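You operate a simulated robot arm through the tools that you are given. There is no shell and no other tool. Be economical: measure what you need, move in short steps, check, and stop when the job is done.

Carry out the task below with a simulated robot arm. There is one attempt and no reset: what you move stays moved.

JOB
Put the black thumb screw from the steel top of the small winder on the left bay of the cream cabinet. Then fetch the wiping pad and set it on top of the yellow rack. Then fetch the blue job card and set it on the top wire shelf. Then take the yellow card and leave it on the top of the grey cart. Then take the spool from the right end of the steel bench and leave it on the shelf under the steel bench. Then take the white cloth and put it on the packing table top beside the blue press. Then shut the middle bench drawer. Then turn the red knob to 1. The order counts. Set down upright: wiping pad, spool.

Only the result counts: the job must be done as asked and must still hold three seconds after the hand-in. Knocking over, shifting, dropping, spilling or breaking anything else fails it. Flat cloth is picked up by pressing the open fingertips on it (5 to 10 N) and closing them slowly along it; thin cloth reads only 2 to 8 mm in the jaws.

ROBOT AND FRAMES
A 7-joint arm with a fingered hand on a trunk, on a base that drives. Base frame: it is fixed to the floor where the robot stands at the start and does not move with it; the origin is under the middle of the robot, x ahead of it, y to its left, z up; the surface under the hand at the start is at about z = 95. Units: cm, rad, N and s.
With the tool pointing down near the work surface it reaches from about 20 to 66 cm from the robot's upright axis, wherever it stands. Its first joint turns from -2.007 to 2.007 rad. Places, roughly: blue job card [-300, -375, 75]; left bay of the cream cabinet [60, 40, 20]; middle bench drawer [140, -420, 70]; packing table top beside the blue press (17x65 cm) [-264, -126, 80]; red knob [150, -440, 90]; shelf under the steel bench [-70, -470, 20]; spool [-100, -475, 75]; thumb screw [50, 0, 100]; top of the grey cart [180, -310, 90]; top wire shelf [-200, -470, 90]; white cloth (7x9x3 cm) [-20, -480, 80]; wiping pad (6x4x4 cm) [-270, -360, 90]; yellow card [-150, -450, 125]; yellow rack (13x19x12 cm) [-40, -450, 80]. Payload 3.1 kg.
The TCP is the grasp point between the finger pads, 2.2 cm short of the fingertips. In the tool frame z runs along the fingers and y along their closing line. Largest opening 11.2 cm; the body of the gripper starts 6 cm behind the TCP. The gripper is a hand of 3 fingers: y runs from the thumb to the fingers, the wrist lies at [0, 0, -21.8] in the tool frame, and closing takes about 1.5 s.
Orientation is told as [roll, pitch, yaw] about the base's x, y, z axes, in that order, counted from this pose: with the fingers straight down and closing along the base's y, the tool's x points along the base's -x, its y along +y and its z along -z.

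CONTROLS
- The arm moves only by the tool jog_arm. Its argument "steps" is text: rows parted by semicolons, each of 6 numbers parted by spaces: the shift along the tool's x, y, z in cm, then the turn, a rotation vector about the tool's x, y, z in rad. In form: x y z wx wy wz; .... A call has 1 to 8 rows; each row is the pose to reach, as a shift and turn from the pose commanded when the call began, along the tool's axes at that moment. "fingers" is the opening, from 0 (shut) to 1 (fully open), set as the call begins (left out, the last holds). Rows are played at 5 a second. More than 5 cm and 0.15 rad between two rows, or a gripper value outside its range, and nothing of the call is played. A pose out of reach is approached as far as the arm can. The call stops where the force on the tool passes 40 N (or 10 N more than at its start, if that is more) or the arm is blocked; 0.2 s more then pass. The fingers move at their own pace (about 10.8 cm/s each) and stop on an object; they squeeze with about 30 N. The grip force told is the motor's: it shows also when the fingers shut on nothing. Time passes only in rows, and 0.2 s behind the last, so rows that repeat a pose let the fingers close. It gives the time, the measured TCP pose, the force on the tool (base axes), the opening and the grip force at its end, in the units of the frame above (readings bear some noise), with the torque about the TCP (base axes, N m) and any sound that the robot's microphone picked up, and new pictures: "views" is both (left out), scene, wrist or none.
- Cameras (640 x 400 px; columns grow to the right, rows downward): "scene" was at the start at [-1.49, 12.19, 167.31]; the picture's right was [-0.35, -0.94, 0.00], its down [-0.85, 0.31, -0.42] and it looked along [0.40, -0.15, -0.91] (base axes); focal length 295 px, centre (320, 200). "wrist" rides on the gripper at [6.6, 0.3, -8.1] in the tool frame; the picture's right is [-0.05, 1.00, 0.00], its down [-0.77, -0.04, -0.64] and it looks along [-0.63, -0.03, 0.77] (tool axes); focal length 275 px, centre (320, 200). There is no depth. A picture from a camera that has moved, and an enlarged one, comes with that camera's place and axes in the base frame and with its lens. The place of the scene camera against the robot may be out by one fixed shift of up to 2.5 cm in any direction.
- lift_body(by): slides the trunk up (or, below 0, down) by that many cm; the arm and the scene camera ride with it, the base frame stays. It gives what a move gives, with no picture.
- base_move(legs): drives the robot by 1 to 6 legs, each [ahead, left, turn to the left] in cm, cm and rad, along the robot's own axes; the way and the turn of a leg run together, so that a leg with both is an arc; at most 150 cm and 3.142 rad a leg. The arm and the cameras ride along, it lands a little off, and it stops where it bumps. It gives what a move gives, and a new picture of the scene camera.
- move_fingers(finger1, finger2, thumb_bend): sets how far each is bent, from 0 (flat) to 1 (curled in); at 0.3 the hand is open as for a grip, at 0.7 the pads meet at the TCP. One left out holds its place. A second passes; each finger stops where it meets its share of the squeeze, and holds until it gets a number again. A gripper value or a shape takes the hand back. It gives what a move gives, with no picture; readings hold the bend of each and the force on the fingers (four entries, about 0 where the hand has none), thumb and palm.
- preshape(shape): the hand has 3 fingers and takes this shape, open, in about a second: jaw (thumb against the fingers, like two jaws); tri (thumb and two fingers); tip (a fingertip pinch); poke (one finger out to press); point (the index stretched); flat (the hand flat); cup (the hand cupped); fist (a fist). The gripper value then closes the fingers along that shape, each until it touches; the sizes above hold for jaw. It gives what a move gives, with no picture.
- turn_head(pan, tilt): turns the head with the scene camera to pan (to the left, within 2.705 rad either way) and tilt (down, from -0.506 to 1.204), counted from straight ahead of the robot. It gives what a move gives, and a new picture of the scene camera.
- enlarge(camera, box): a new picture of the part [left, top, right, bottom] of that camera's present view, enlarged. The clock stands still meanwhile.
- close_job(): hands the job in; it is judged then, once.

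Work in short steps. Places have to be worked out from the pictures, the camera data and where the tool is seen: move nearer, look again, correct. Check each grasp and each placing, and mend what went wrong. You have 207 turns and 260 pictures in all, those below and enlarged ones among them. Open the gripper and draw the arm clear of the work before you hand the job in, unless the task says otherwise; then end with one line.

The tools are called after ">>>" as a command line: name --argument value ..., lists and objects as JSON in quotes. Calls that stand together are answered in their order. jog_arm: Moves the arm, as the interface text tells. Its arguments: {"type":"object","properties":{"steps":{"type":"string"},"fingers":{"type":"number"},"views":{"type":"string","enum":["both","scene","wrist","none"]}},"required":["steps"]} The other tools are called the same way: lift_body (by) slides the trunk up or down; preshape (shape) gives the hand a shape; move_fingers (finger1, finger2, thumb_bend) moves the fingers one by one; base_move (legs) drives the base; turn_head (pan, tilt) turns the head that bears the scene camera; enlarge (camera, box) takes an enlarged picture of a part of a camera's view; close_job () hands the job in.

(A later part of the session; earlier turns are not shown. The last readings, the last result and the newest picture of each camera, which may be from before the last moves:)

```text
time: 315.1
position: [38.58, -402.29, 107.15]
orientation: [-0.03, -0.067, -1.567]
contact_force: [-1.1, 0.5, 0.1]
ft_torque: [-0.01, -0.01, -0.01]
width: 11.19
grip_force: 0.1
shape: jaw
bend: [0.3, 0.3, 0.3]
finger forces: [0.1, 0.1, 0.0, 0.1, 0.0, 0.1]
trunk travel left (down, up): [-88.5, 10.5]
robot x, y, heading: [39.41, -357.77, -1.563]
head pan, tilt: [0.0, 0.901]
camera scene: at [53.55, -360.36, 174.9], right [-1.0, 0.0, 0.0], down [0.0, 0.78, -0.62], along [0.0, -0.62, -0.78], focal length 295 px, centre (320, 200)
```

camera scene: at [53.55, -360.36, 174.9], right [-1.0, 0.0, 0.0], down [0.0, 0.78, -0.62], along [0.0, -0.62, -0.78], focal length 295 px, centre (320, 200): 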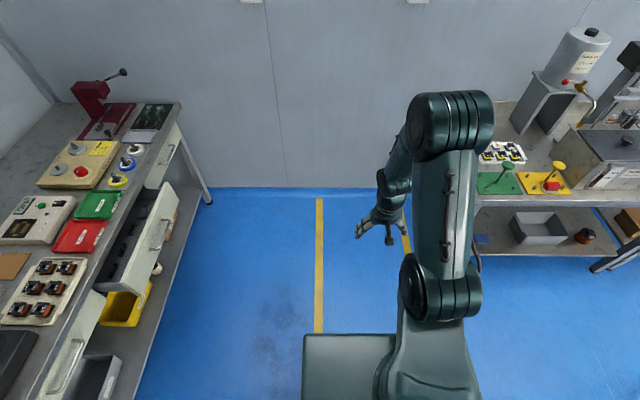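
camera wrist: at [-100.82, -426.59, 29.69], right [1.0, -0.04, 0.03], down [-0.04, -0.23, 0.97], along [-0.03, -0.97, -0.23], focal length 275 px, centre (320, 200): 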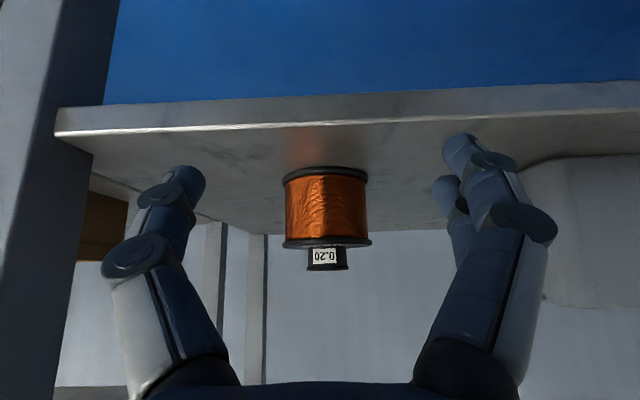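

The gap between the benches is free. Turn to face -x and slide left (toward the wall) to y ≈ -470.

>>> base_move --legs '[[0, 12, 0], [0, 0, -1.575], [0, 112, 0]]'

>>> jog_arm --steps "0 0 0 0 0.067 0;0 0 0 0 0.067 0" --views "wrist"

```text
time: 325.6
position: [6.07, -469.25, 107.26]
orientation: [-0.03, -0.065, 3.137]
contact_force: [-0.5, 0.0, 0.1]
ft_torque: [-0.01, -0.02, 0.03]
width: 11.2
grip_force: 0.1
shape: jaw
bend: [0.3, 0.3, 0.3]
finger forces: [0.1, 0.1, 0.0, 0.1, 0.0, 0.0]
trunk travel left (down, up): [-88.5, 10.5]
robot x, y, heading: [50.34, -470.68, 3.139]
head pan, tilt: [0.0, 0.901]
camera scene: at [47.63, -486.74, 174.9], right [0.0, 1.0, 0.0], down [0.78, 0.0, -0.62], along [-0.62, 0.0, -0.78], focal length 295 px, centre (320, 200)
```

scene: 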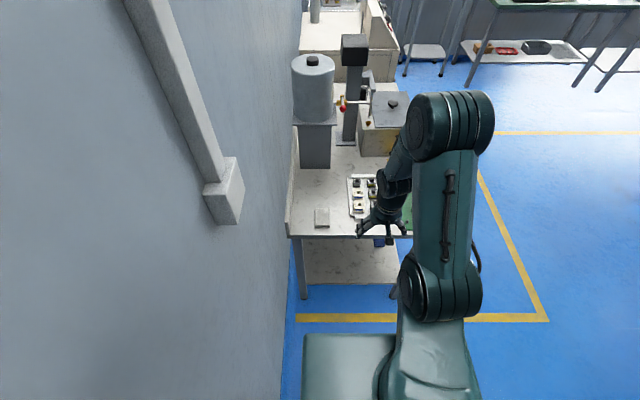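

```text
time: 326.2
position: [6.13, -469.06, 107.27]
orientation: [-0.029, 0.001, 3.137]
contact_force: [-0.3, -1.0, 0.1]
ft_torque: [-0.01, 0.04, 0.03]
width: 11.22
grip_force: 0.1
shape: jaw
bend: [0.3, 0.3, 0.3]
finger forces: [0.1, 0.0, 0.0, 0.0, 0.1, 0.0]
trunk travel left (down, up): [-88.5, 10.5]
robot x, y, heading: [50.91, -470.61, 3.141]
head pan, tilt: [0.0, 0.901]
camera wrist: at [12.69, -469.77, 115.28], right [-0.05, -1.0, -0.03], down [-0.77, 0.02, 0.64], along [-0.63, 0.06, -0.77], focal length 275 px, centre (320, 200)
```

wrist: 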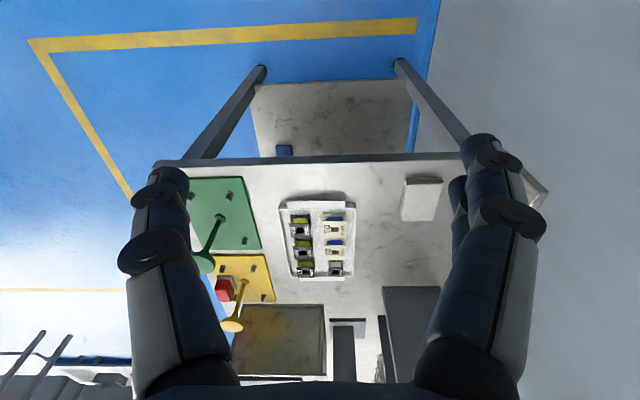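

White cloth at (-18.7, -484.6), 7 cm in y, 9 cm in x, ~3 cm thick. Drive 14 cm nearer and move over it.

>>> base_move --legs '[[14, 0, 0]]'

>>> jog_arm --steps "-2.5 3.8 2 0 0 0;-5 7.5 5 0 0 0;-8 11 8 0 0 0;-10.8 15.5 10 0 0 0;-10.8 15.5 13 0 0 0;-10.8 15.5 13 0 0 0" --views "wrist"

```text
time: 327.5
position: [-7.92, -469.05, 107.32]
orientation: [-0.03, -0.002, 3.137]
contact_force: [-0.8, -0.3, 0.7]
ft_torque: [0.03, -0.02, 0.02]
width: 11.19
grip_force: 0.1
shape: jaw
bend: [0.3, 0.3, 0.3]
finger forces: [0.1, 0.1, 0.1, 0.0, 0.1, 0.1]
trunk travel left (down, up): [-88.5, 10.5]
robot x, y, heading: [36.63, -470.34, 3.138]
head pan, tilt: [0.0, 0.901]
camera scene: at [33.74, -486.7, 174.9], right [0.0, 1.0, 0.0], down [0.78, 0.0, -0.62], along [-0.62, 0.0, -0.78], focal length 295 px, centre (320, 200)
```

scene: 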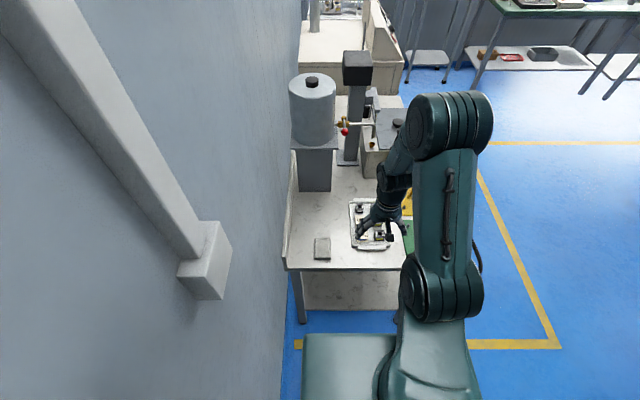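

```text
refused: row 2 steps farther than a row can; nothing moved
```

>>> jog_arm --steps "-2 3.2 1.5 0 0 0;-4 6.4 3 0 0 0;-6 9.6 4.5 0 0 0;-8 12.8 6 0 0 0;-10.8 15.5 8 0 0 0;-10.8 15.5 12 0 0 0;-10.8 15.5 12 0 0 0" --views "wrist"

```text
time: 329.1
position: [-18.87, -484.05, 94.73]
orientation: [-0.029, -0.001, 3.137]
contact_force: [-0.4, -0.9, -0.8]
ft_torque: [0.01, 0.01, -0.03]
width: 11.19
grip_force: 0.0
shape: jaw
bend: [0.3, 0.3, 0.3]
finger forces: [0.1, 0.0, 0.0, 0.1, 0.1, 0.0]
trunk travel left (down, up): [-88.5, 10.5]
robot x, y, heading: [36.4, -470.38, 3.139]
head pan, tilt: [0.0, 0.901]
camera wrist: at [-12.18, -484.8, 102.75], right [-0.05, -1.0, -0.03], down [-0.77, 0.02, 0.64], along [-0.64, 0.06, -0.77], focal length 275 px, centre (320, 200)
```

wrist: 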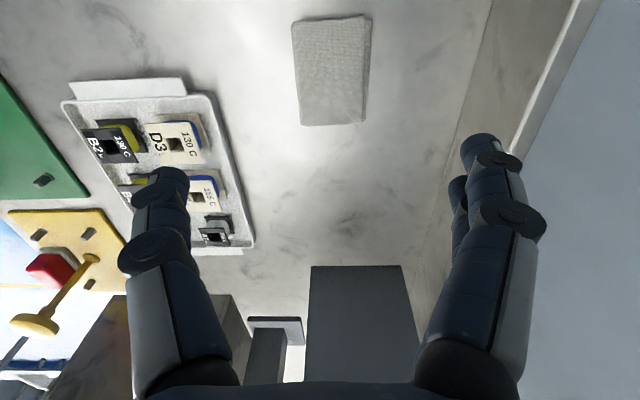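

Cloth centre (-18.5, -484.6), top z ≈ 78.7. Centre and lower; creep at the end to light contact.

>>> jog_arm --steps "0.3 0.6 4 0 0 0;0.3 0.6 8 0 0 0;0.3 0.6 12 0 0 0;0.3 0.6 14.5 0 0 0;0.3 0.6 15.5 0 0 0;0.3 0.6 16 0 0 0;0.3 0.6 16.4 0 0 0;0.3 0.6 16.8 0 0 0" --views "wrist"

```text
time: 330.9
position: [-17.51, -484.05, 79.18]
orientation: [-0.029, 0.0, 3.137]
contact_force: [0.5, 0.3, -0.3]
ft_torque: [0.0, -0.01, 0.03]
width: 11.2
grip_force: 0.0
shape: jaw
bend: [0.3, 0.3, 0.3]
finger forces: [0.1, 0.0, 0.0, 0.0, 0.1, 0.1]
out of reach, approached as far as the arm can: row 5, 6, 7, 8
trunk travel left (down, up): [-88.5, 10.5]
robot x, y, heading: [36.76, -470.41, 3.137]
head pan, tilt: [0.0, 0.901]
camera wrist: at [-10.83, -484.66, 87.26], right [-0.05, -1.0, -0.03], down [-0.77, 0.02, 0.64], along [-0.63, 0.06, -0.77], focal length 275 px, centre (320, 200)
```

wrist: 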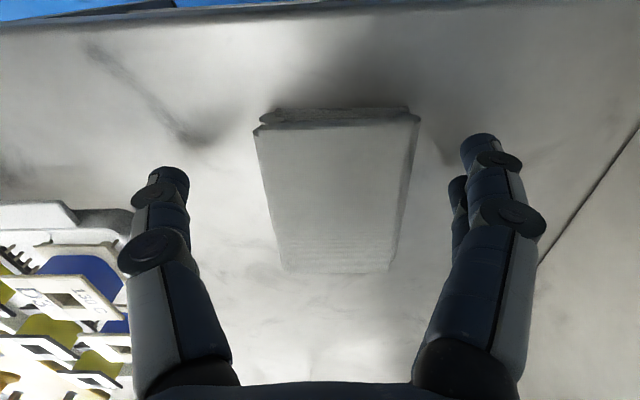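

Nearly at reach limit. Raise the arm 9, lower the trunk 10, then creep down the rest.

>>> jog_arm --steps "0 0 -4 0 0 0;-0.5 0.5 -9 0 0 0;-0.8 0.5 -11 0 0 0" --views "none"

>>> lift_body --by -10

>>> jog_arm --steps "0 0 0.5 0 0 0;0 0 1 0 0 0;0 0 1.4 0 0 0;0 0 1.8 0 0 0;0 0 2.1 0 0 0;0 0 2.4 0 0 0;0 0 2.7 0 0 0" --views "wrist"

```text
refused: row 2 steps farther than a row can; nothing moved
```

```text
time: 331.4
position: [-17.76, -483.83, 77.89]
orientation: [-0.028, -0.007, 3.134]
contact_force: [6.8, 5.4, 24.8]
ft_torque: [-1.48, -0.16, 0.48]
width: 11.21
grip_force: 0.1
shape: jaw
bend: [0.27, 0.27, 0.3]
finger forces: [11.8, 12.1, 0.1, 0.0, 0.9, 0.1]
trunk travel left (down, up): [-86.8, 12.2]
robot x, y, heading: [36.44, -470.5, 3.141]
head pan, tilt: [0.0, 0.901]
stopped: the force on the tool passed its limit at 56 N (the readings are from after the stop); the commanded pose is now the measured one
```

```text
time: 332.4
position: [-17.71, -483.69, 77.81]
orientation: [-0.023, -0.016, 3.131]
contact_force: [6.6, 6.1, 25.9]
ft_torque: [-1.34, -0.17, 0.36]
width: 11.2
grip_force: 0.1
shape: jaw
bend: [0.27, 0.27, 0.3]
finger forces: [13.5, 9.4, 0.0, 0.1, 2.8, 0.0]
out of reach, approached as far as the arm can: row 2, 3, 4
trunk travel left (down, up): [-86.8, 12.2]
robot x, y, heading: [36.11, -470.69, 3.134]
head pan, tilt: [0.0, 0.901]
stopped in row 4: the force on the tool passed its limit at 50 N (the readings are from after the stop); the commanded pose is now the measured one
camera wrist: at [-10.85, -484.38, 85.8], right [-0.06, -1.0, -0.02], down [-0.76, 0.03, 0.65], along [-0.65, 0.06, -0.76], focal length 275 px, centre (320, 200)
```

wrist: 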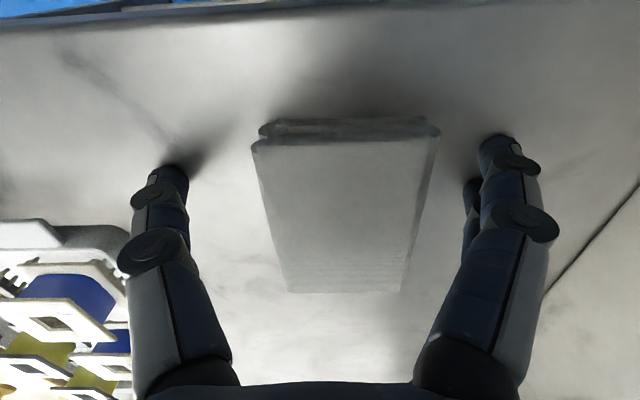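

The tips press on the bench (26 N) at z = 77.8, so the bench is at ≈75.6. Ease up 0.5 cm and close on the cloth.

>>> jog_arm --steps "0 0 -0.5 0 0 0;0 0 -0.5 0 0 0" --views "none"

>>> jog_arm --steps "0 0 0 0 0 0;0 0 0 0 0 0;0 0 0 0 0 0;0 0 0 0 0 0;0 0 0 0 0 0;0 0 0 0 0 0;0 0 0 0 0 0" --fingers 0 --views "wrist"

```text
time: 333.0
position: [-17.7, -483.82, 78.05]
orientation: [-0.026, -0.009, 3.131]
contact_force: [4.2, -0.8, 5.3]
ft_torque: [-0.37, -0.07, 0.26]
width: 11.21
grip_force: 0.1
shape: jaw
bend: [0.27, 0.27, 0.3]
finger forces: [2.9, 2.6, 0.0, 0.0, 0.0, 0.0]
trunk travel left (down, up): [-86.8, 12.2]
robot x, y, heading: [36.38, -470.75, 3.141]
head pan, tilt: [0.0, 0.901]
```

```text
time: 334.6
position: [-17.84, -483.81, 78.24]
orientation: [-0.028, -0.012, 3.132]
contact_force: [-4.1, -4.0, 20.4]
ft_torque: [-1.32, 0.02, -0.28]
width: 5.77
grip_force: 30.3
shape: jaw
bend: [0.54, 0.55, 0.72]
finger forces: [21.8, 22.2, 0.0, 0.1, 24.0, 0.0]
trunk travel left (down, up): [-86.8, 12.2]
robot x, y, heading: [36.5, -470.39, 3.137]
head pan, tilt: [0.0, 0.901]
camera wrist: at [-11.0, -484.5, 86.15], right [-0.06, -1.0, -0.03], down [-0.76, 0.03, 0.65], along [-0.64, 0.06, -0.76], focal length 275 px, centre (320, 200)
```

wrist: 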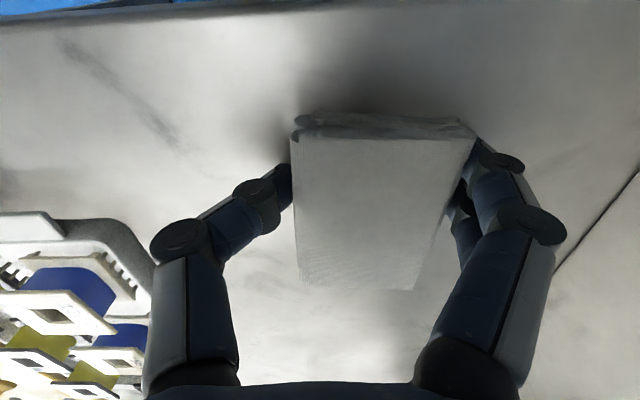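

Gripping the folded cloth (22/22/24 N). Lift slowly and check.

>>> jog_arm --steps "0 0 -0.6 0 0 0;0 0 -1.2 0 0 0;0 0 -2.5 0 0 0;0 0 -5 0 0 0;0 0 -9 0 0 0;0 0 -9 0 0 0" --views "wrist"

```text
time: 336.0
position: [-17.75, -484.04, 86.87]
orientation: [-0.027, -0.01, 3.131]
contact_force: [-0.4, 0.4, -0.2]
ft_torque: [-0.01, -0.02, -0.02]
width: 5.74
grip_force: 30.1
shape: jaw
bend: [0.55, 0.56, 0.72]
finger forces: [14.9, 14.3, 0.1, 0.1, 29.1, 0.1]
trunk travel left (down, up): [-86.8, 12.2]
robot x, y, heading: [36.39, -470.62, 3.136]
head pan, tilt: [0.0, 0.901]
camera wrist: at [-11.04, -484.71, 94.93], right [-0.06, -1.0, -0.03], down [-0.77, 0.03, 0.64], along [-0.64, 0.06, -0.77], focal length 275 px, centre (320, 200)
```

wrist: 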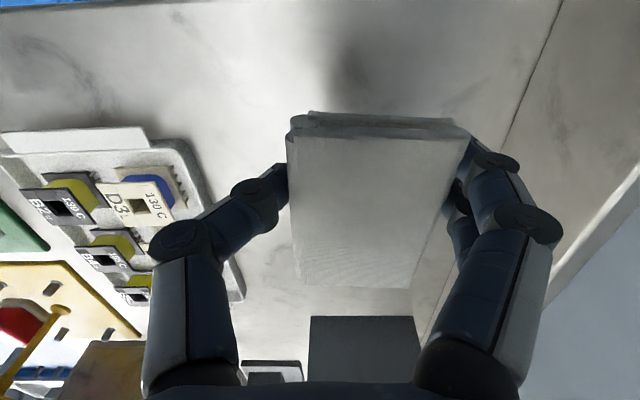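

Cloth held. Raise, retract, and drive round to the packing table.

>>> jog_arm --steps "0 0 -5 0 0 0;0 0 -10 0 0 0;0 0 -15 0 0 0;0 0 -20 0 0 0;4 -2 -22 0 0 0;8 -4 -22 0 0 0;12 -6 -22 0 0 0" --views "none"

>>> base_move --legs '[[-10, 0, 0], [0, -112, 0], [110, 0, 0], [110, 0, 0]]'

>>> base_move --legs '[[0, -116, 0], [0, -100, 0]]'

>>> turn_head --pan 0 --tilt 0.7

```text
time: 337.6
position: [-5.37, -478.72, 109.14]
orientation: [-0.025, -0.013, 3.131]
contact_force: [-0.6, 0.0, -0.1]
ft_torque: [0.01, 0.02, -0.02]
width: 5.77
grip_force: 29.8
shape: jaw
bend: [0.55, 0.56, 0.71]
finger forces: [14.7, 14.2, 0.0, 0.1, 28.9, 0.1]
trunk travel left (down, up): [-86.8, 12.2]
robot x, y, heading: [36.54, -470.19, 3.134]
head pan, tilt: [0.0, 0.901]
```

```text
time: 354.4
position: [-213.83, -365.5, 109.08]
orientation: [-0.027, -0.008, 3.13]
contact_force: [0.4, 0.3, 0.4]
ft_torque: [-0.01, 0.01, 0.02]
width: 5.76
grip_force: 30.1
shape: jaw
bend: [0.55, 0.56, 0.71]
finger forces: [14.6, 14.3, 0.0, 0.0, 28.8, 0.1]
trunk travel left (down, up): [-86.8, 12.2]
robot x, y, heading: [-172.09, -357.49, 3.138]
head pan, tilt: [0.0, 0.901]
camera scene: at [-174.86, -373.41, 173.2], right [0.01, 1.0, 0.0], down [0.78, 0.0, -0.62], along [-0.62, 0.0, -0.78], focal length 295 px, centre (320, 200)
```

scene: 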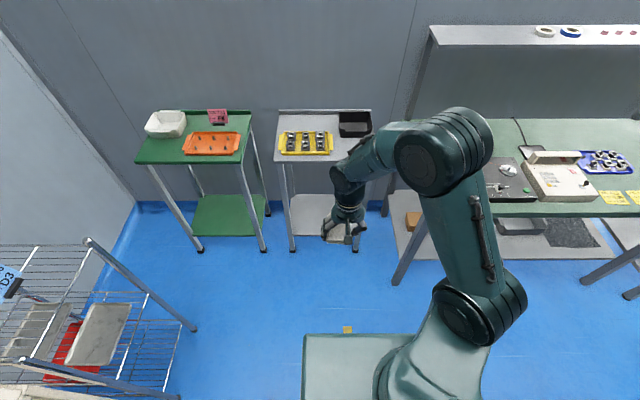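

```text
time: 365.1
position: [-211.85, -148.14, 109.15]
orientation: [-0.026, -0.009, 3.106]
contact_force: [0.5, 0.7, -1.4]
ft_torque: [-0.01, -0.02, -0.01]
width: 5.73
grip_force: 30.4
shape: jaw
bend: [0.55, 0.56, 0.71]
finger forces: [14.7, 14.1, 0.1, 0.0, 28.8, 0.0]
trunk travel left (down, up): [-86.8, 12.2]
robot x, y, heading: [-169.57, -140.77, 3.115]
head pan, tilt: [0.0, 0.901]
camera scene: at [-172.99, -157.05, 173.2], right [0.03, 1.0, 0.0], down [0.78, -0.02, -0.62], along [-0.62, 0.02, -0.78], focal length 295 px, centre (320, 200)
```

scene: 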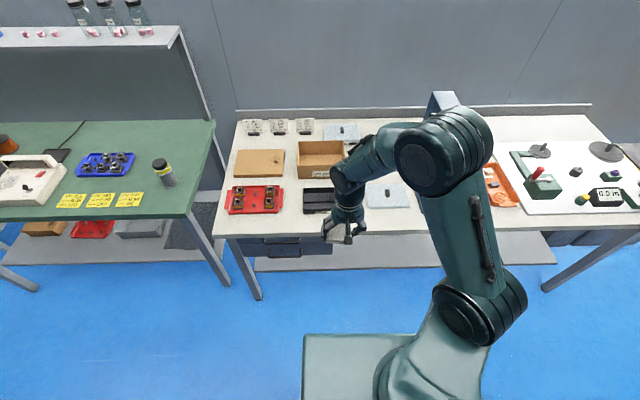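

```text
time: 365.9
position: [-211.82, -148.1, 109.16]
orientation: [-0.025, -0.01, 3.104]
contact_force: [-0.1, 0.0, -0.7]
ft_torque: [0.02, -0.03, 0.0]
width: 5.74
grip_force: 29.8
shape: jaw
bend: [0.55, 0.56, 0.71]
finger forces: [14.6, 14.2, 0.0, 0.0, 28.8, 0.1]
trunk travel left (down, up): [-86.8, 12.2]
robot x, y, heading: [-169.68, -140.76, 3.109]
head pan, tilt: [0.0, 0.7]
camera scene: at [-173.93, -157.02, 174.82], right [0.03, 1.0, 0.0], down [0.64, -0.02, -0.76], along [-0.76, 0.02, -0.64], focal length 295 px, centre (320, 200)
```

scene: 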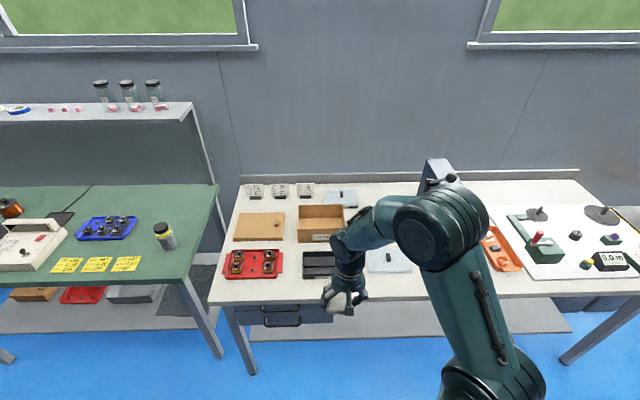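

The arm hides the press. Swing the hand to the left for a free view.

>>> jog_arm --steps "0 4.5 0 0 0 0;0 9 0 0 0 0;0 13.5 0 0 0 0;0 18 0 0 0 0;0 22 0 0 0 0;0 26 0 0 0 0;0 30 0 0 0 0" --views "scene"

>>> enlarge --camera "scene" --box '[200, 140, 640, 320]'

```text
time: 367.4
position: [-212.7, -178.17, 108.26]
orientation: [-0.03, -0.011, 3.106]
contact_force: [-0.3, -0.3, 0.6]
ft_torque: [0.0, -0.01, 0.01]
width: 5.75
grip_force: 30.0
shape: jaw
bend: [0.55, 0.56, 0.71]
finger forces: [14.6, 14.2, 0.0, 0.1, 28.7, 0.0]
trunk travel left (down, up): [-86.8, 12.2]
robot x, y, heading: [-169.74, -140.71, 3.112]
head pan, tilt: [0.0, 0.7]
camera scene: at [-173.92, -157.38, 174.79], right [0.03, 1.0, 0.0], down [0.64, -0.02, -0.77], along [-0.76, 0.02, -0.64], focal length 295 px, centre (320, 200)
```

scene: 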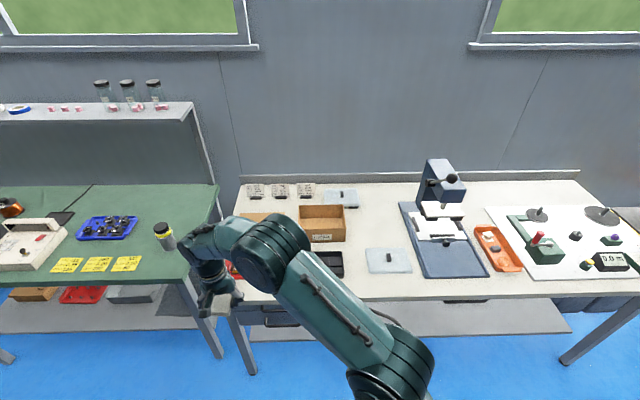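

```text
1.45 times, centred on (420, 230) of scene
camera zoom: at [-173.92, -157.38, 174.79], right [0.03, 1.0, 0.0], down [0.64, -0.02, -0.77], along [-0.76, 0.02, -0.64], focal length 429 px, centre (174, 156)
```

zoom: 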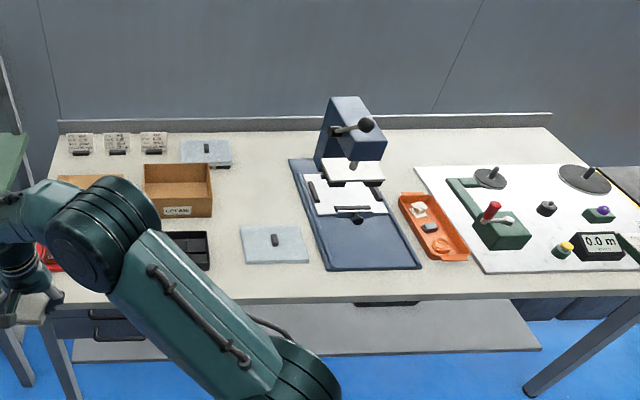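

The clear strip between the carton and the press plate is at y ≈ -144…-116; target (-266, -130). Swing the hand back to the middle and drive 38 cm nearer.

>>> jog_arm --steps "0 -4.5 0 0 0 0;0 -9 0 0 0 0;0 -13.5 0 0 0 0;0 -18 0 0 0 0;0 -22 0 0 0 0;0 -26 0 0 0 0;0 -30 0 0 0 0" --views "none"

>>> base_move --legs '[[0, 0, 0.03], [38, -6, 0]]'

>>> jog_arm --steps "-3 -2.5 0 0 0 0;-6 -5 0 0 0 0;-9 -8 0 0 0 0;-12 -11 0 0 0 0;-12 -11 0 0 0 0" --views "both"

```text
time: 369.1
position: [-211.79, -148.19, 109.18]
orientation: [-0.026, -0.011, 3.105]
contact_force: [1.0, -0.7, -1.4]
ft_torque: [-0.01, -0.04, -0.01]
width: 5.72
grip_force: 30.3
shape: jaw
bend: [0.55, 0.56, 0.71]
finger forces: [14.6, 14.1, 0.0, 0.0, 28.7, 0.1]
trunk travel left (down, up): [-86.8, 12.2]
robot x, y, heading: [-169.7, -140.99, 3.112]
head pan, tilt: [0.0, 0.7]
```

```text
time: 371.9
position: [-249.83, -143.56, 109.24]
orientation: [-0.026, -0.009, 3.134]
contact_force: [-0.1, -0.6, 0.5]
ft_torque: [0.0, 0.01, 0.04]
width: 5.7
grip_force: 29.5
shape: jaw
bend: [0.55, 0.56, 0.71]
finger forces: [14.6, 14.1, 0.1, 0.1, 28.9, 0.1]
trunk travel left (down, up): [-86.8, 12.2]
robot x, y, heading: [-208.33, -134.55, 3.138]
head pan, tilt: [0.0, 0.7]
camera scene: at [-211.87, -151.11, 174.82], right [0.0, 1.0, 0.0], down [0.64, 0.0, -0.76], along [-0.76, 0.0, -0.64], focal length 295 px, centre (320, 200)
```

scene: 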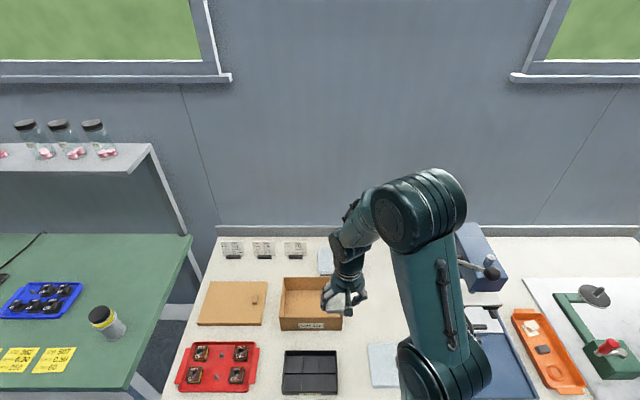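

```text
time: 373.1
position: [-261.87, -132.37, 109.5]
orientation: [-0.029, -0.011, 3.133]
contact_force: [-0.4, 0.4, -0.5]
ft_torque: [-0.03, -0.04, 0.02]
width: 5.75
grip_force: 30.0
shape: jaw
bend: [0.55, 0.56, 0.71]
finger forces: [14.6, 14.1, 0.0, 0.0, 28.6, 0.0]
trunk travel left (down, up): [-86.8, 12.2]
robot x, y, heading: [-208.45, -134.66, 3.14]
head pan, tilt: [0.0, 0.7]
camera scene: at [-211.8, -151.2, 174.81], right [0.0, 1.0, 0.0], down [0.64, 0.0, -0.77], along [-0.77, 0.0, -0.64], focal length 295 px, centre (320, 200)
camera wrist: at [-255.23, -133.07, 117.56], right [-0.05, -1.0, -0.03], down [-0.76, 0.02, 0.64], along [-0.64, 0.06, -0.76], focal length 275 px, centre (320, 200)
```

scene: 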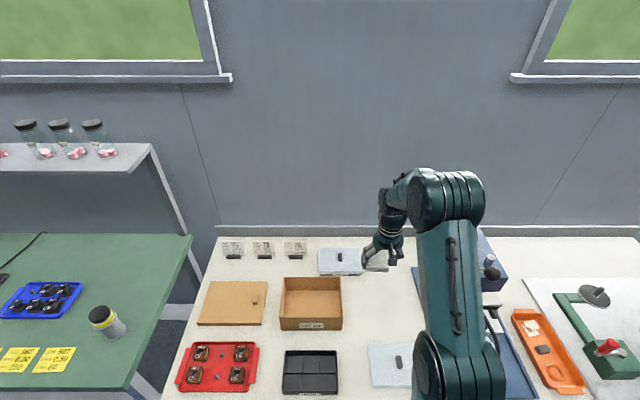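
wrist: 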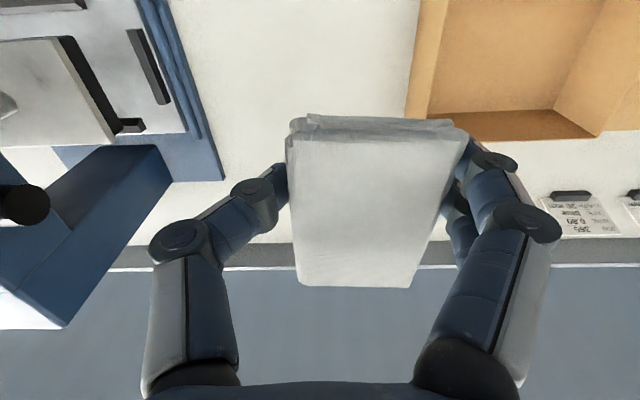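

Strip centre y ≈ -130.3; target (-265, -130.3) keeps clear of both light-blue plates. Lower the trunk 10, shift, and lower the cloth.

>>> lift_body --by -10

>>> jog_arm --steps "-1.5 -1 1 0 0 0;-3.1 -2 3 0 0 0;-3.1 -2 5 0 0 0;-3.1 -2 5 0 0 0" --views "both"

```text
time: 374.4
position: [-261.91, -132.36, 99.59]
orientation: [-0.027, -0.01, 3.132]
contact_force: [0.5, 0.3, -0.2]
ft_torque: [0.07, -0.01, 0.03]
width: 5.74
grip_force: 29.8
shape: jaw
bend: [0.55, 0.56, 0.71]
finger forces: [14.5, 14.1, 0.0, 0.1, 28.6, 0.0]
trunk travel left (down, up): [-76.8, 22.2]
robot x, y, heading: [-208.0, -134.68, 3.141]
head pan, tilt: [0.0, 0.7]
```

```text
time: 375.4
position: [-265.04, -130.06, 94.76]
orientation: [-0.025, -0.011, 3.133]
contact_force: [0.2, -0.5, -1.0]
ft_torque: [0.03, 0.0, 0.02]
width: 5.75
grip_force: 30.0
shape: jaw
bend: [0.55, 0.56, 0.71]
finger forces: [14.6, 14.1, 0.0, 0.0, 28.6, 0.1]
trunk travel left (down, up): [-76.8, 22.2]
robot x, y, heading: [-207.62, -134.82, 3.141]
head pan, tilt: [0.0, 0.7]
camera scene: at [-211.88, -151.09, 164.82], right [0.0, 1.0, 0.0], down [0.64, 0.0, -0.76], along [-0.76, 0.0, -0.64], focal length 295 px, centre (320, 200)
camera wrist: at [-258.39, -130.75, 102.63], right [-0.06, -1.0, -0.03], down [-0.76, 0.03, 0.64], along [-0.64, 0.06, -0.76], focal length 275 px, centre (320, 200)
```

scene: 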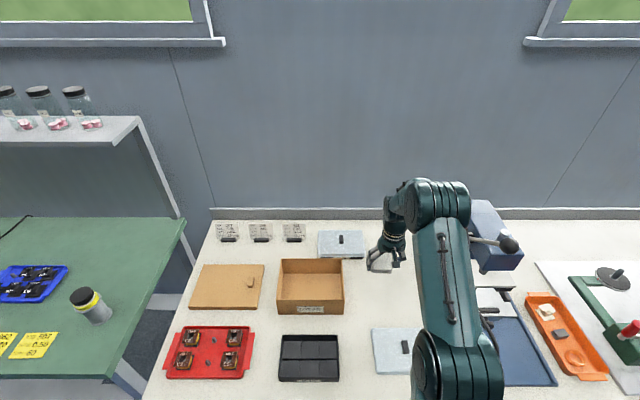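
wrist: 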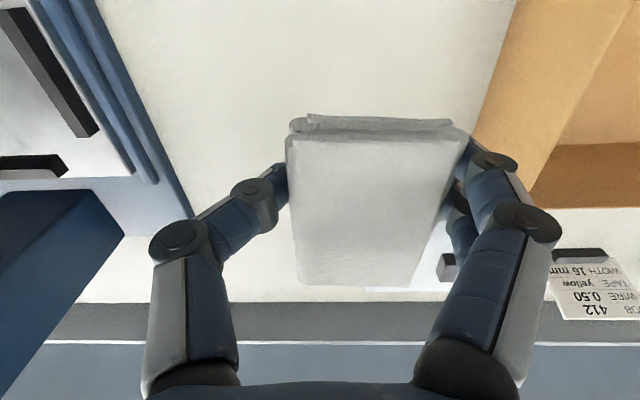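

Clear. Lower to contact in small steps.

>>> jog_arm --steps "0 0 3 0 0 0;0 0 5 0 0 0;0 0 6.3 0 0 0;0 0 7 0 0 0;0 0 7.6 0 0 0;0 0 8.2 0 0 0;0 0 8.8 0 0 0;0 0 9.4 0 0 0" --views "wrist"

```text
time: 377.2
position: [-265.28, -130.1, 85.2]
orientation: [-0.028, -0.01, 3.133]
contact_force: [-0.1, 0.6, -0.5]
ft_torque: [0.01, 0.01, -0.02]
width: 5.74
grip_force: 30.0
shape: jaw
bend: [0.55, 0.56, 0.71]
finger forces: [14.5, 14.0, 0.0, 0.0, 28.5, 0.1]
trunk travel left (down, up): [-76.8, 22.2]
robot x, y, heading: [-208.05, -134.5, 3.142]
head pan, tilt: [0.0, 0.7]
camera wrist: at [-258.5, -130.61, 93.2], right [-0.05, -1.0, -0.03], down [-0.77, 0.02, 0.64], along [-0.64, 0.06, -0.76], focal length 275 px, centre (320, 200)
```

wrist: 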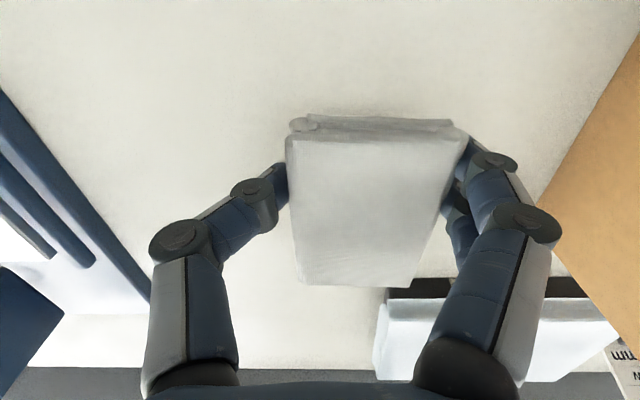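

No contact yet; keep lowering.

>>> jog_arm --steps "0 0 0.6 0 0 0;0 0 1.2 0 0 0;0 0 1.8 0 0 0;0 0 2.4 0 0 0;0 0 3 0 0 0;0 0 3.6 0 0 0;0 0 4.2 0 0 0;0 0 4.8 0 0 0" --views "wrist"

```text
time: 378.7
position: [-265.33, -129.67, 82.22]
orientation: [-0.027, -0.024, 3.133]
contact_force: [7.4, 3.0, 33.8]
ft_torque: [-1.88, -0.22, 0.42]
width: 5.54
grip_force: 29.9
shape: jaw
bend: [0.58, 0.58, 0.72]
finger forces: [32.1, 26.8, 0.1, 0.0, 24.6, 0.1]
trunk travel left (down, up): [-76.8, 22.2]
robot x, y, heading: [-208.33, -134.46, 3.142]
head pan, tilt: [0.0, 0.7]
stopped in row 7: the force on the tool passed its limit at 48 N (the readings are from after the stop); the commanded pose is now the measured one
camera wrist: at [-258.42, -130.39, 90.09], right [-0.06, -1.0, -0.03], down [-0.75, 0.03, 0.66], along [-0.65, 0.06, -0.75], focal length 275 px, centre (320, 200)
```

wrist: 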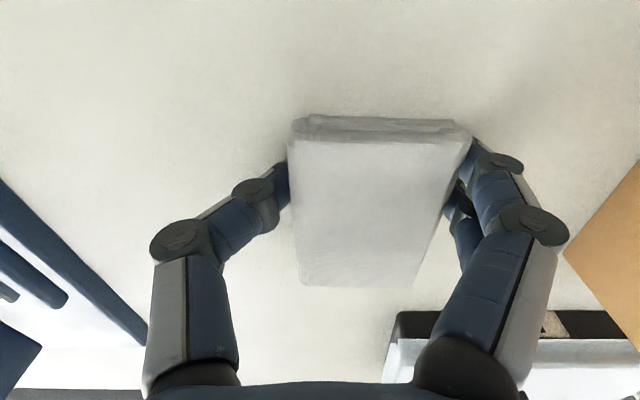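

Contact with the table (z ≈ 80). Ease up 0.4 cm and open.

>>> jog_arm --steps "0 0 -0.4 0 0 0;0 0 -0.4 0 0 0" --views "none"

>>> jog_arm --steps "0 0 0 0 0 0;0 0 0 0 0 0;0 0 0 0 0 0;0 0 0 0 0 0;0 0 0 0 0 0" --fingers 0.9 --views "wrist"

```text
time: 379.3
position: [-265.4, -129.68, 82.22]
orientation: [-0.026, -0.021, 3.131]
contact_force: [3.0, -1.8, 9.8]
ft_torque: [-0.59, -0.11, 0.16]
width: 5.56
grip_force: 29.5
shape: jaw
bend: [0.58, 0.58, 0.71]
finger forces: [18.3, 17.5, 0.1, 0.0, 26.4, 0.1]
trunk travel left (down, up): [-76.8, 22.2]
robot x, y, heading: [-207.64, -134.84, 3.141]
head pan, tilt: [0.0, 0.7]
```

```text
time: 380.5
position: [-265.48, -129.67, 82.42]
orientation: [-0.027, -0.021, 3.131]
contact_force: [-2.3, 6.1, 16.4]
ft_torque: [-0.87, -0.17, -0.01]
width: 9.96
grip_force: 0.0
shape: jaw
bend: [0.53, 0.48, 0.44]
finger forces: [16.0, 0.3, 0.1, 0.0, 0.0, 0.1]
trunk travel left (down, up): [-76.8, 22.2]
robot x, y, heading: [-208.29, -134.36, 3.14]
head pan, tilt: [0.0, 0.7]
camera wrist: at [-258.65, -130.31, 90.18], right [-0.06, -1.0, -0.02], down [-0.76, 0.03, 0.65], along [-0.65, 0.06, -0.76], focal length 275 px, centre (320, 200)
```

wrist: 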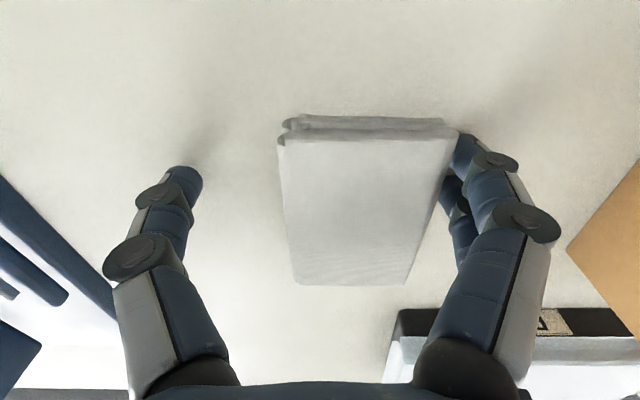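

The right finger still drags on the table; raise 0.6 cm and open fully.

>>> jog_arm --steps "0 0 -0.3 0 0 0;0 0 -0.6 0 0 0;0 0 -0.6 0 0 0;0 0 -0.6 0 0 0" --fingers 1 --views "wrist"

```text
time: 381.5
position: [-265.47, -129.87, 82.73]
orientation: [-0.025, -0.02, 3.131]
contact_force: [-0.9, -0.2, 0.1]
ft_torque: [-0.01, 0.03, 0.02]
width: 11.18
grip_force: 0.0
shape: jaw
bend: [0.3, 0.3, 0.3]
finger forces: [0.1, 0.0, 0.0, 0.1, 0.0, 0.0]
trunk travel left (down, up): [-76.8, 22.2]
robot x, y, heading: [-208.2, -134.98, 3.139]
head pan, tilt: [0.0, 0.7]
camera wrist: at [-258.74, -130.46, 90.72], right [-0.06, -1.0, -0.03], down [-0.76, 0.03, 0.65], along [-0.65, 0.06, -0.76], focal length 275 px, centre (320, 200)
```

wrist: 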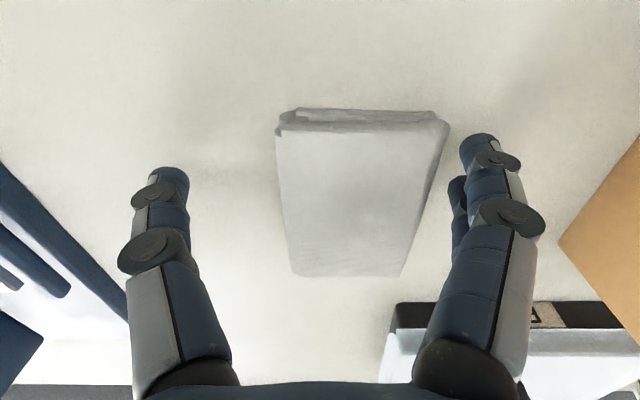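

The cloth lies free beside the press. Raise the hand and look.

>>> jog_arm --steps "0 0 -3 0 0 0;0 0 -7 0 0 0;0 0 -11 0 0 0;0 0 -15 0 0 0;0 0 -19 0 0 0;4 0 -21 0 0 0;8 0 -21 0 0 0;12 0 -21 0 0 0" --views "both"

```text
time: 383.3
position: [-252.91, -130.31, 103.51]
orientation: [-0.027, -0.018, 3.131]
contact_force: [-0.6, 0.3, 0.4]
ft_torque: [-0.01, 0.0, 0.01]
width: 11.21
grip_force: 0.1
shape: jaw
bend: [0.3, 0.3, 0.3]
finger forces: [0.0, 0.1, 0.0, 0.1, 0.0, 0.1]
trunk travel left (down, up): [-76.8, 22.2]
robot x, y, heading: [-208.05, -134.63, 3.136]
head pan, tilt: [0.0, 0.7]
camera scene: at [-211.67, -151.08, 164.82], right [0.0, 1.0, 0.0], down [0.64, 0.0, -0.77], along [-0.77, 0.0, -0.64], focal length 295 px, centre (320, 200)
camera wrist: at [-246.09, -131.12, 111.42], right [-0.06, -1.0, -0.03], down [-0.76, 0.03, 0.65], along [-0.65, 0.06, -0.76], focal length 275 px, centre (320, 200)
```

scene: 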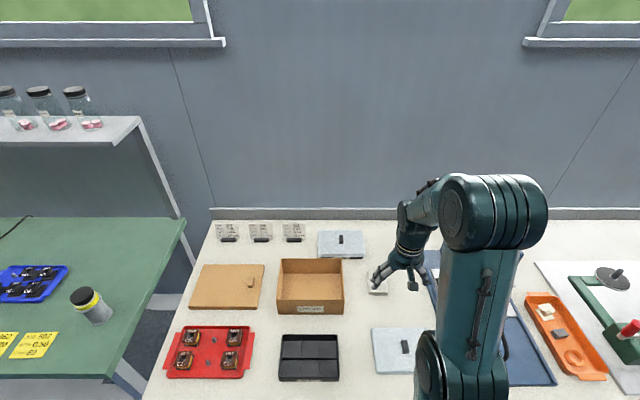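
wrist: 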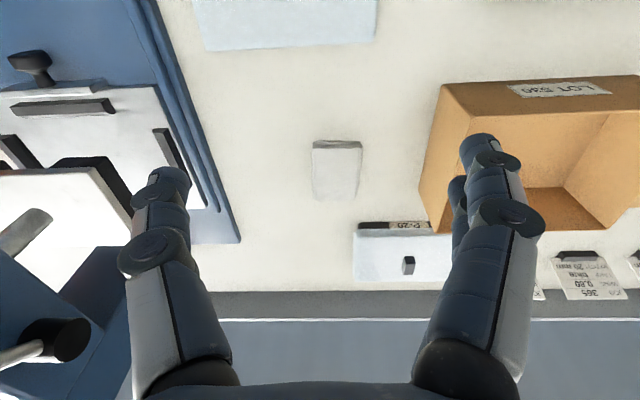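

The cloth lies well inside the strip beside the press. Next the middle bench drawer: drive back across the room to (50, -422) facing +x.

>>> base_move --legs '[[-40, 0, 0], [0, 115, 0], [0, 110, 0], [0, 0, 3.14]]'

>>> base_move --legs '[[105, 0, 0], [105, 0, 0], [0, -62, 0]]'

```text
time: 403.9
position: [-118.5, -363.77, 103.44]
orientation: [-0.026, -0.017, 0.015]
contact_force: [1.0, -0.4, 0.2]
ft_torque: [0.01, 0.02, -0.02]
width: 11.17
grip_force: 0.1
shape: jaw
bend: [0.3, 0.3, 0.3]
finger forces: [0.0, 0.0, 0.0, 0.0, 0.0, 0.0]
trunk travel left (down, up): [-76.8, 22.2]
robot x, y, heading: [-163.25, -360.17, 0.021]
head pan, tilt: [0.0, 0.7]
camera scene: at [-162.56, -346.12, 164.82], right [0.02, -1.0, 0.0], down [-0.64, -0.01, -0.76], along [0.76, 0.02, -0.64], focal length 295 px, centre (320, 200)
```

scene: 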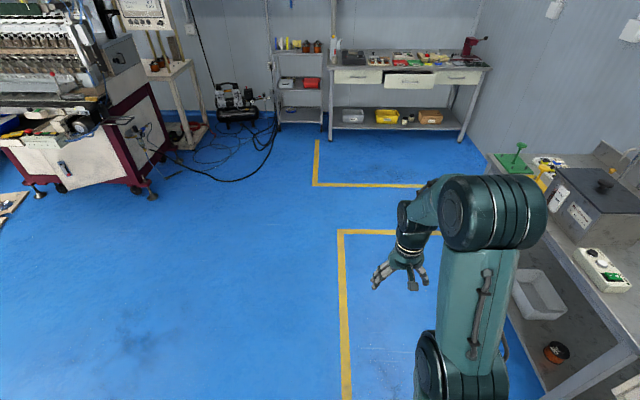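

```text
time: 417.5
position: [94.29, -420.81, 103.34]
orientation: [-0.025, -0.019, -0.001]
contact_force: [-0.2, -0.1, -1.1]
ft_torque: [-0.02, 0.01, -0.02]
width: 11.19
grip_force: 0.0
shape: jaw
bend: [0.3, 0.3, 0.3]
finger forces: [0.0, 0.0, 0.0, 0.0, 0.1, 0.1]
trunk travel left (down, up): [-76.8, 22.2]
robot x, y, heading: [49.11, -417.02, 0.005]
head pan, tilt: [0.0, 0.7]
camera scene: at [50.5, -402.61, 164.82], right [0.01, -1.0, 0.0], down [-0.64, 0.0, -0.76], along [0.76, 0.0, -0.64], focal length 295 px, centre (320, 200)
```

scene: 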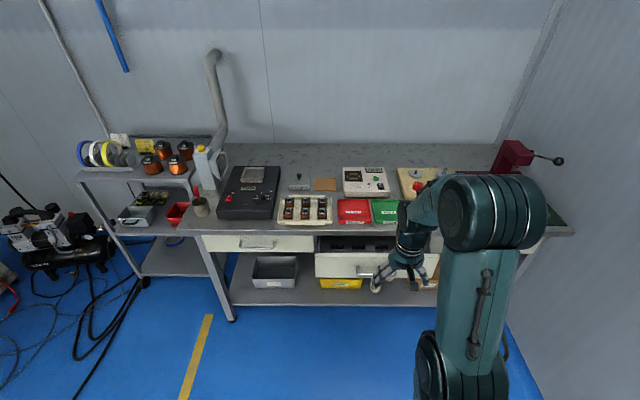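

The middle drawer is open by ~10 cm (face x ≈ 122, y ≈ -400…-448, z ≈ 66–77). I make a fist and tilt the hand to point forward while advancing and lowering.

>>> preshape --shape "fist"

>>> jog_arm --steps "-1 0 1.5 0 -0.14 0;-2 0 3 0 -0.28 0;-3 0 4.5 0 -0.42 0;-4 0 6 0 -0.56 0;-5 0 7.5 0 -0.70 0;-6 0 9 0 -0.84 0;-7 0 10.5 0 -0.98 0;-8 0 12 0 -1.12 0"

```text
time: 418.4
position: [94.24, -420.79, 103.36]
orientation: [-0.026, -0.02, -0.002]
contact_force: [0.1, 0.5, 0.4]
ft_torque: [-0.01, 0.02, 0.01]
width: 0.0
grip_force: 0.1
shape: fist
bend: [1.0, 1.0, 0.54]
finger forces: [0.0, 0.1, 0.0, 0.0, 0.0, 0.1]
trunk travel left (down, up): [-76.8, 22.2]
robot x, y, heading: [49.48, -417.1, 0.007]
head pan, tilt: [0.0, 0.7]
```

```text
time: 420.2
position: [102.37, -421.03, 91.58]
orientation: [-0.068, -1.138, 0.054]
contact_force: [0.3, -0.3, -0.1]
ft_torque: [0.01, 0.0, 0.01]
width: 0.0
grip_force: 0.1
shape: fist
bend: [1.0, 1.0, 0.54]
finger forces: [0.0, 0.1, 0.1, 0.1, 0.0, 0.0]
out of reach, approached as far as the arm can: row 3
trunk travel left (down, up): [-76.8, 22.2]
robot x, y, heading: [49.86, -416.82, 0.007]
head pan, tilt: [0.0, 0.7]
camera scene: at [50.59, -402.52, 164.82], right [0.01, -1.0, 0.0], down [-0.64, 0.0, -0.76], along [0.76, 0.0, -0.64], focal length 295 px, centre (320, 200)
camera wrist: at [92.38, -420.95, 88.96], right [0.02, 1.0, 0.01], down [-0.25, -0.01, 0.97], along [0.97, -0.03, 0.25], focal length 275 px, centre (320, 200)
```

scene: 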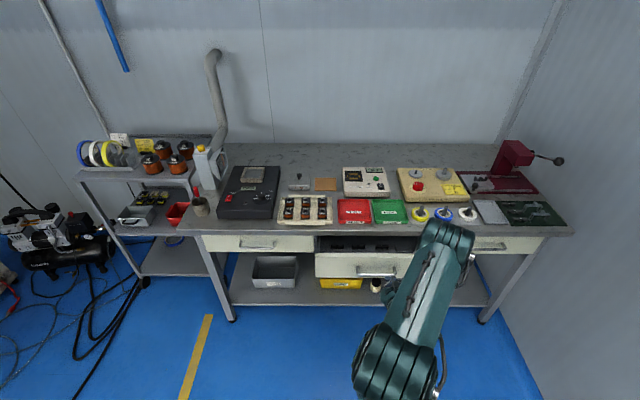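
wrist: 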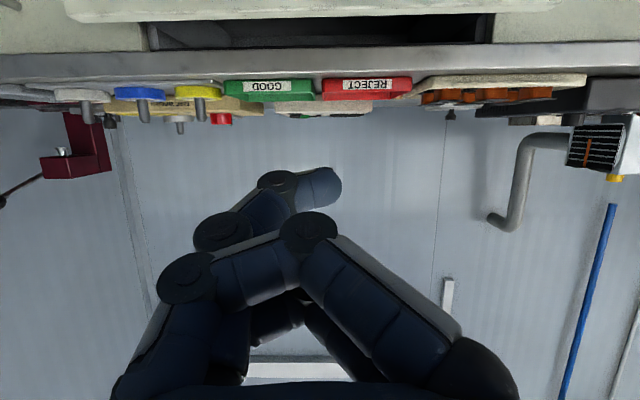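

The fist points forward. Lower the trunk 19 to drawer height, shift left of the handle (y ≈ -410), and drive 10 cm nearer.

>>> lift_body --by -19

>>> jog_arm --steps "0 4 0 0 0 0;0 8 0 0 0 0;0 11 0 0 0 0" --views "none"

>>> base_move --legs '[[10, 0, 0]]'

>>> jog_arm --steps "0 0 0 0 0 0" --views "wrist"

```text
time: 422.3
position: [102.42, -421.13, 72.71]
orientation: [-0.063, -1.137, 0.054]
contact_force: [0.0, -0.3, 0.1]
ft_torque: [-0.01, -0.02, 0.01]
width: 0.0
grip_force: 0.0
shape: fist
bend: [1.0, 1.0, 0.54]
finger forces: [0.1, 0.1, 0.0, 0.0, 0.1, 0.0]
trunk travel left (down, up): [-57.8, 41.2]
robot x, y, heading: [49.35, -417.16, 0.01]
head pan, tilt: [0.0, 0.7]
```

```text
time: 423.1
position: [102.59, -410.04, 72.15]
orientation: [-0.064, -1.138, 0.053]
contact_force: [-0.1, 0.3, 0.0]
ft_torque: [0.01, -0.02, 0.01]
width: 0.0
grip_force: 0.1
shape: fist
bend: [1.0, 1.0, 0.54]
finger forces: [0.1, 0.0, 0.0, 0.1, 0.1, 0.1]
trunk travel left (down, up): [-57.8, 41.2]
robot x, y, heading: [48.97, -416.58, 0.01]
head pan, tilt: [0.0, 0.7]
```

```text
time: 424.2
position: [112.69, -409.96, 72.13]
orientation: [-0.062, -1.136, 0.055]
contact_force: [0.1, 0.3, -0.6]
ft_torque: [-0.03, -0.03, -0.02]
width: 0.01
grip_force: 0.1
shape: fist
bend: [1.0, 1.0, 0.54]
finger forces: [0.1, 0.0, 0.0, 0.0, 0.1, 0.1]
trunk travel left (down, up): [-57.8, 41.2]
robot x, y, heading: [59.43, -416.79, 0.005]
head pan, tilt: [0.0, 0.7]
camera scene: at [60.5, -402.48, 145.81], right [0.01, -1.0, 0.0], down [-0.65, -0.01, -0.76], along [0.76, 0.01, -0.65], focal length 295 px, centre (320, 200)
```

scene: 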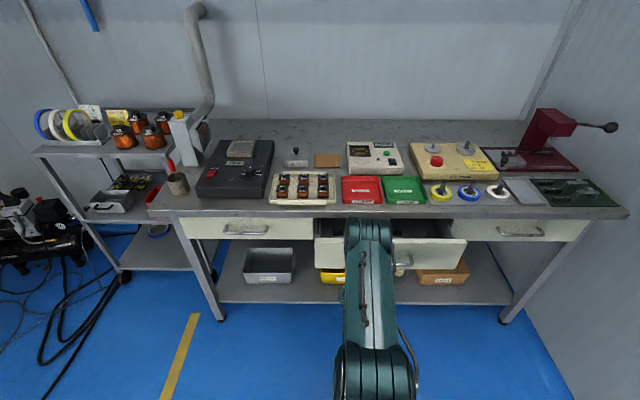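

```text
time: 424.6
position: [112.57, -409.94, 72.24]
orientation: [-0.063, -1.139, 0.054]
contact_force: [-0.3, 0.7, -0.2]
ft_torque: [-0.01, 0.0, 0.03]
width: 0.01
grip_force: 0.0
shape: fist
bend: [1.0, 1.0, 0.54]
finger forces: [0.1, 0.1, 0.0, 0.0, 0.0, 0.0]
trunk travel left (down, up): [-57.8, 41.2]
robot x, y, heading: [59.26, -416.92, 0.012]
head pan, tilt: [0.0, 0.7]
camera wrist: at [102.44, -409.82, 69.51], right [0.02, 1.0, 0.02], down [-0.25, -0.01, 0.97], along [0.97, -0.02, 0.25], focal length 275 px, centre (320, 200)
```

wrist: 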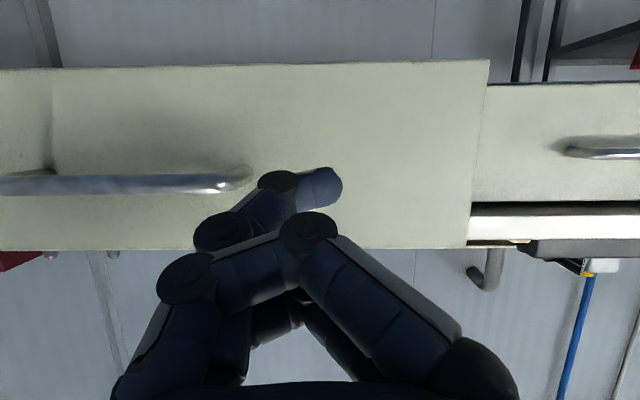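

The fist faces the drawer front left of the handle. Push forward in small steps.

>>> jog_arm --steps "-1 0 2.2 0 0 0;-2.1 0 4.5 0 0 0;-2.9 0 6.4 0 0 0;-3.8 0 8.2 0 0 0;-4.6 0 10 0 0 0;-5.4 0 11.8 0 0 0" --views "both"

```text
time: 426.0
position: [125.64, -409.96, 72.03]
orientation: [-0.065, -1.138, 0.058]
contact_force: [-0.2, 0.4, -0.8]
ft_torque: [-0.01, -0.02, -0.01]
width: 0.04
grip_force: 0.0
shape: fist
bend: [1.0, 1.0, 0.54]
finger forces: [0.1, 0.1, 0.0, 0.1, 0.0, 0.0]
trunk travel left (down, up): [-57.8, 41.2]
robot x, y, heading: [59.21, -416.65, 0.007]
head pan, tilt: [0.0, 0.7]
camera scene: at [60.4, -402.49, 145.82], right [0.01, -1.0, 0.0], down [-0.64, -0.01, -0.76], along [0.76, 0.01, -0.64], focal length 295 px, centre (320, 200)
camera wrist: at [115.57, -409.83, 69.48], right [0.02, 1.0, 0.02], down [-0.25, -0.01, 0.97], along [0.97, -0.02, 0.25], focal length 275 px, centre (320, 200)
```

scene: 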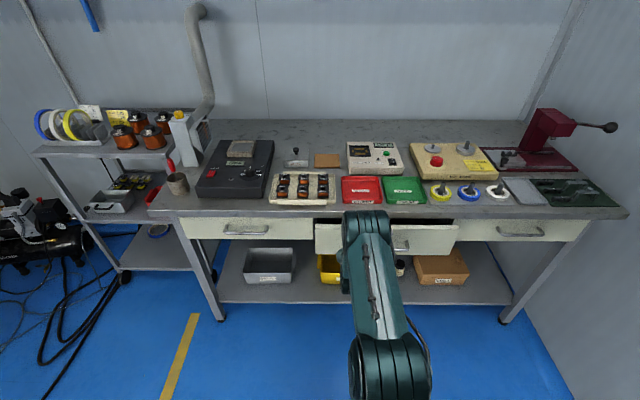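
wrist: 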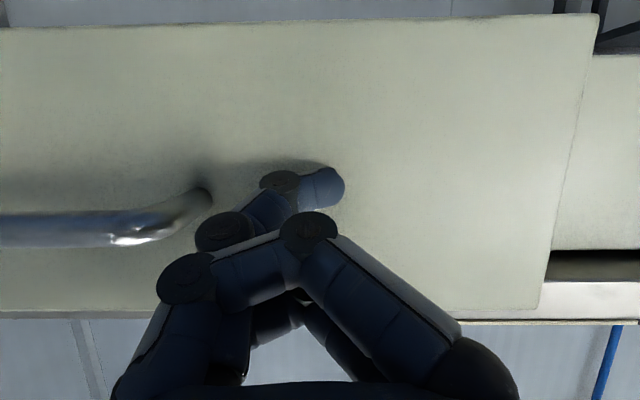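

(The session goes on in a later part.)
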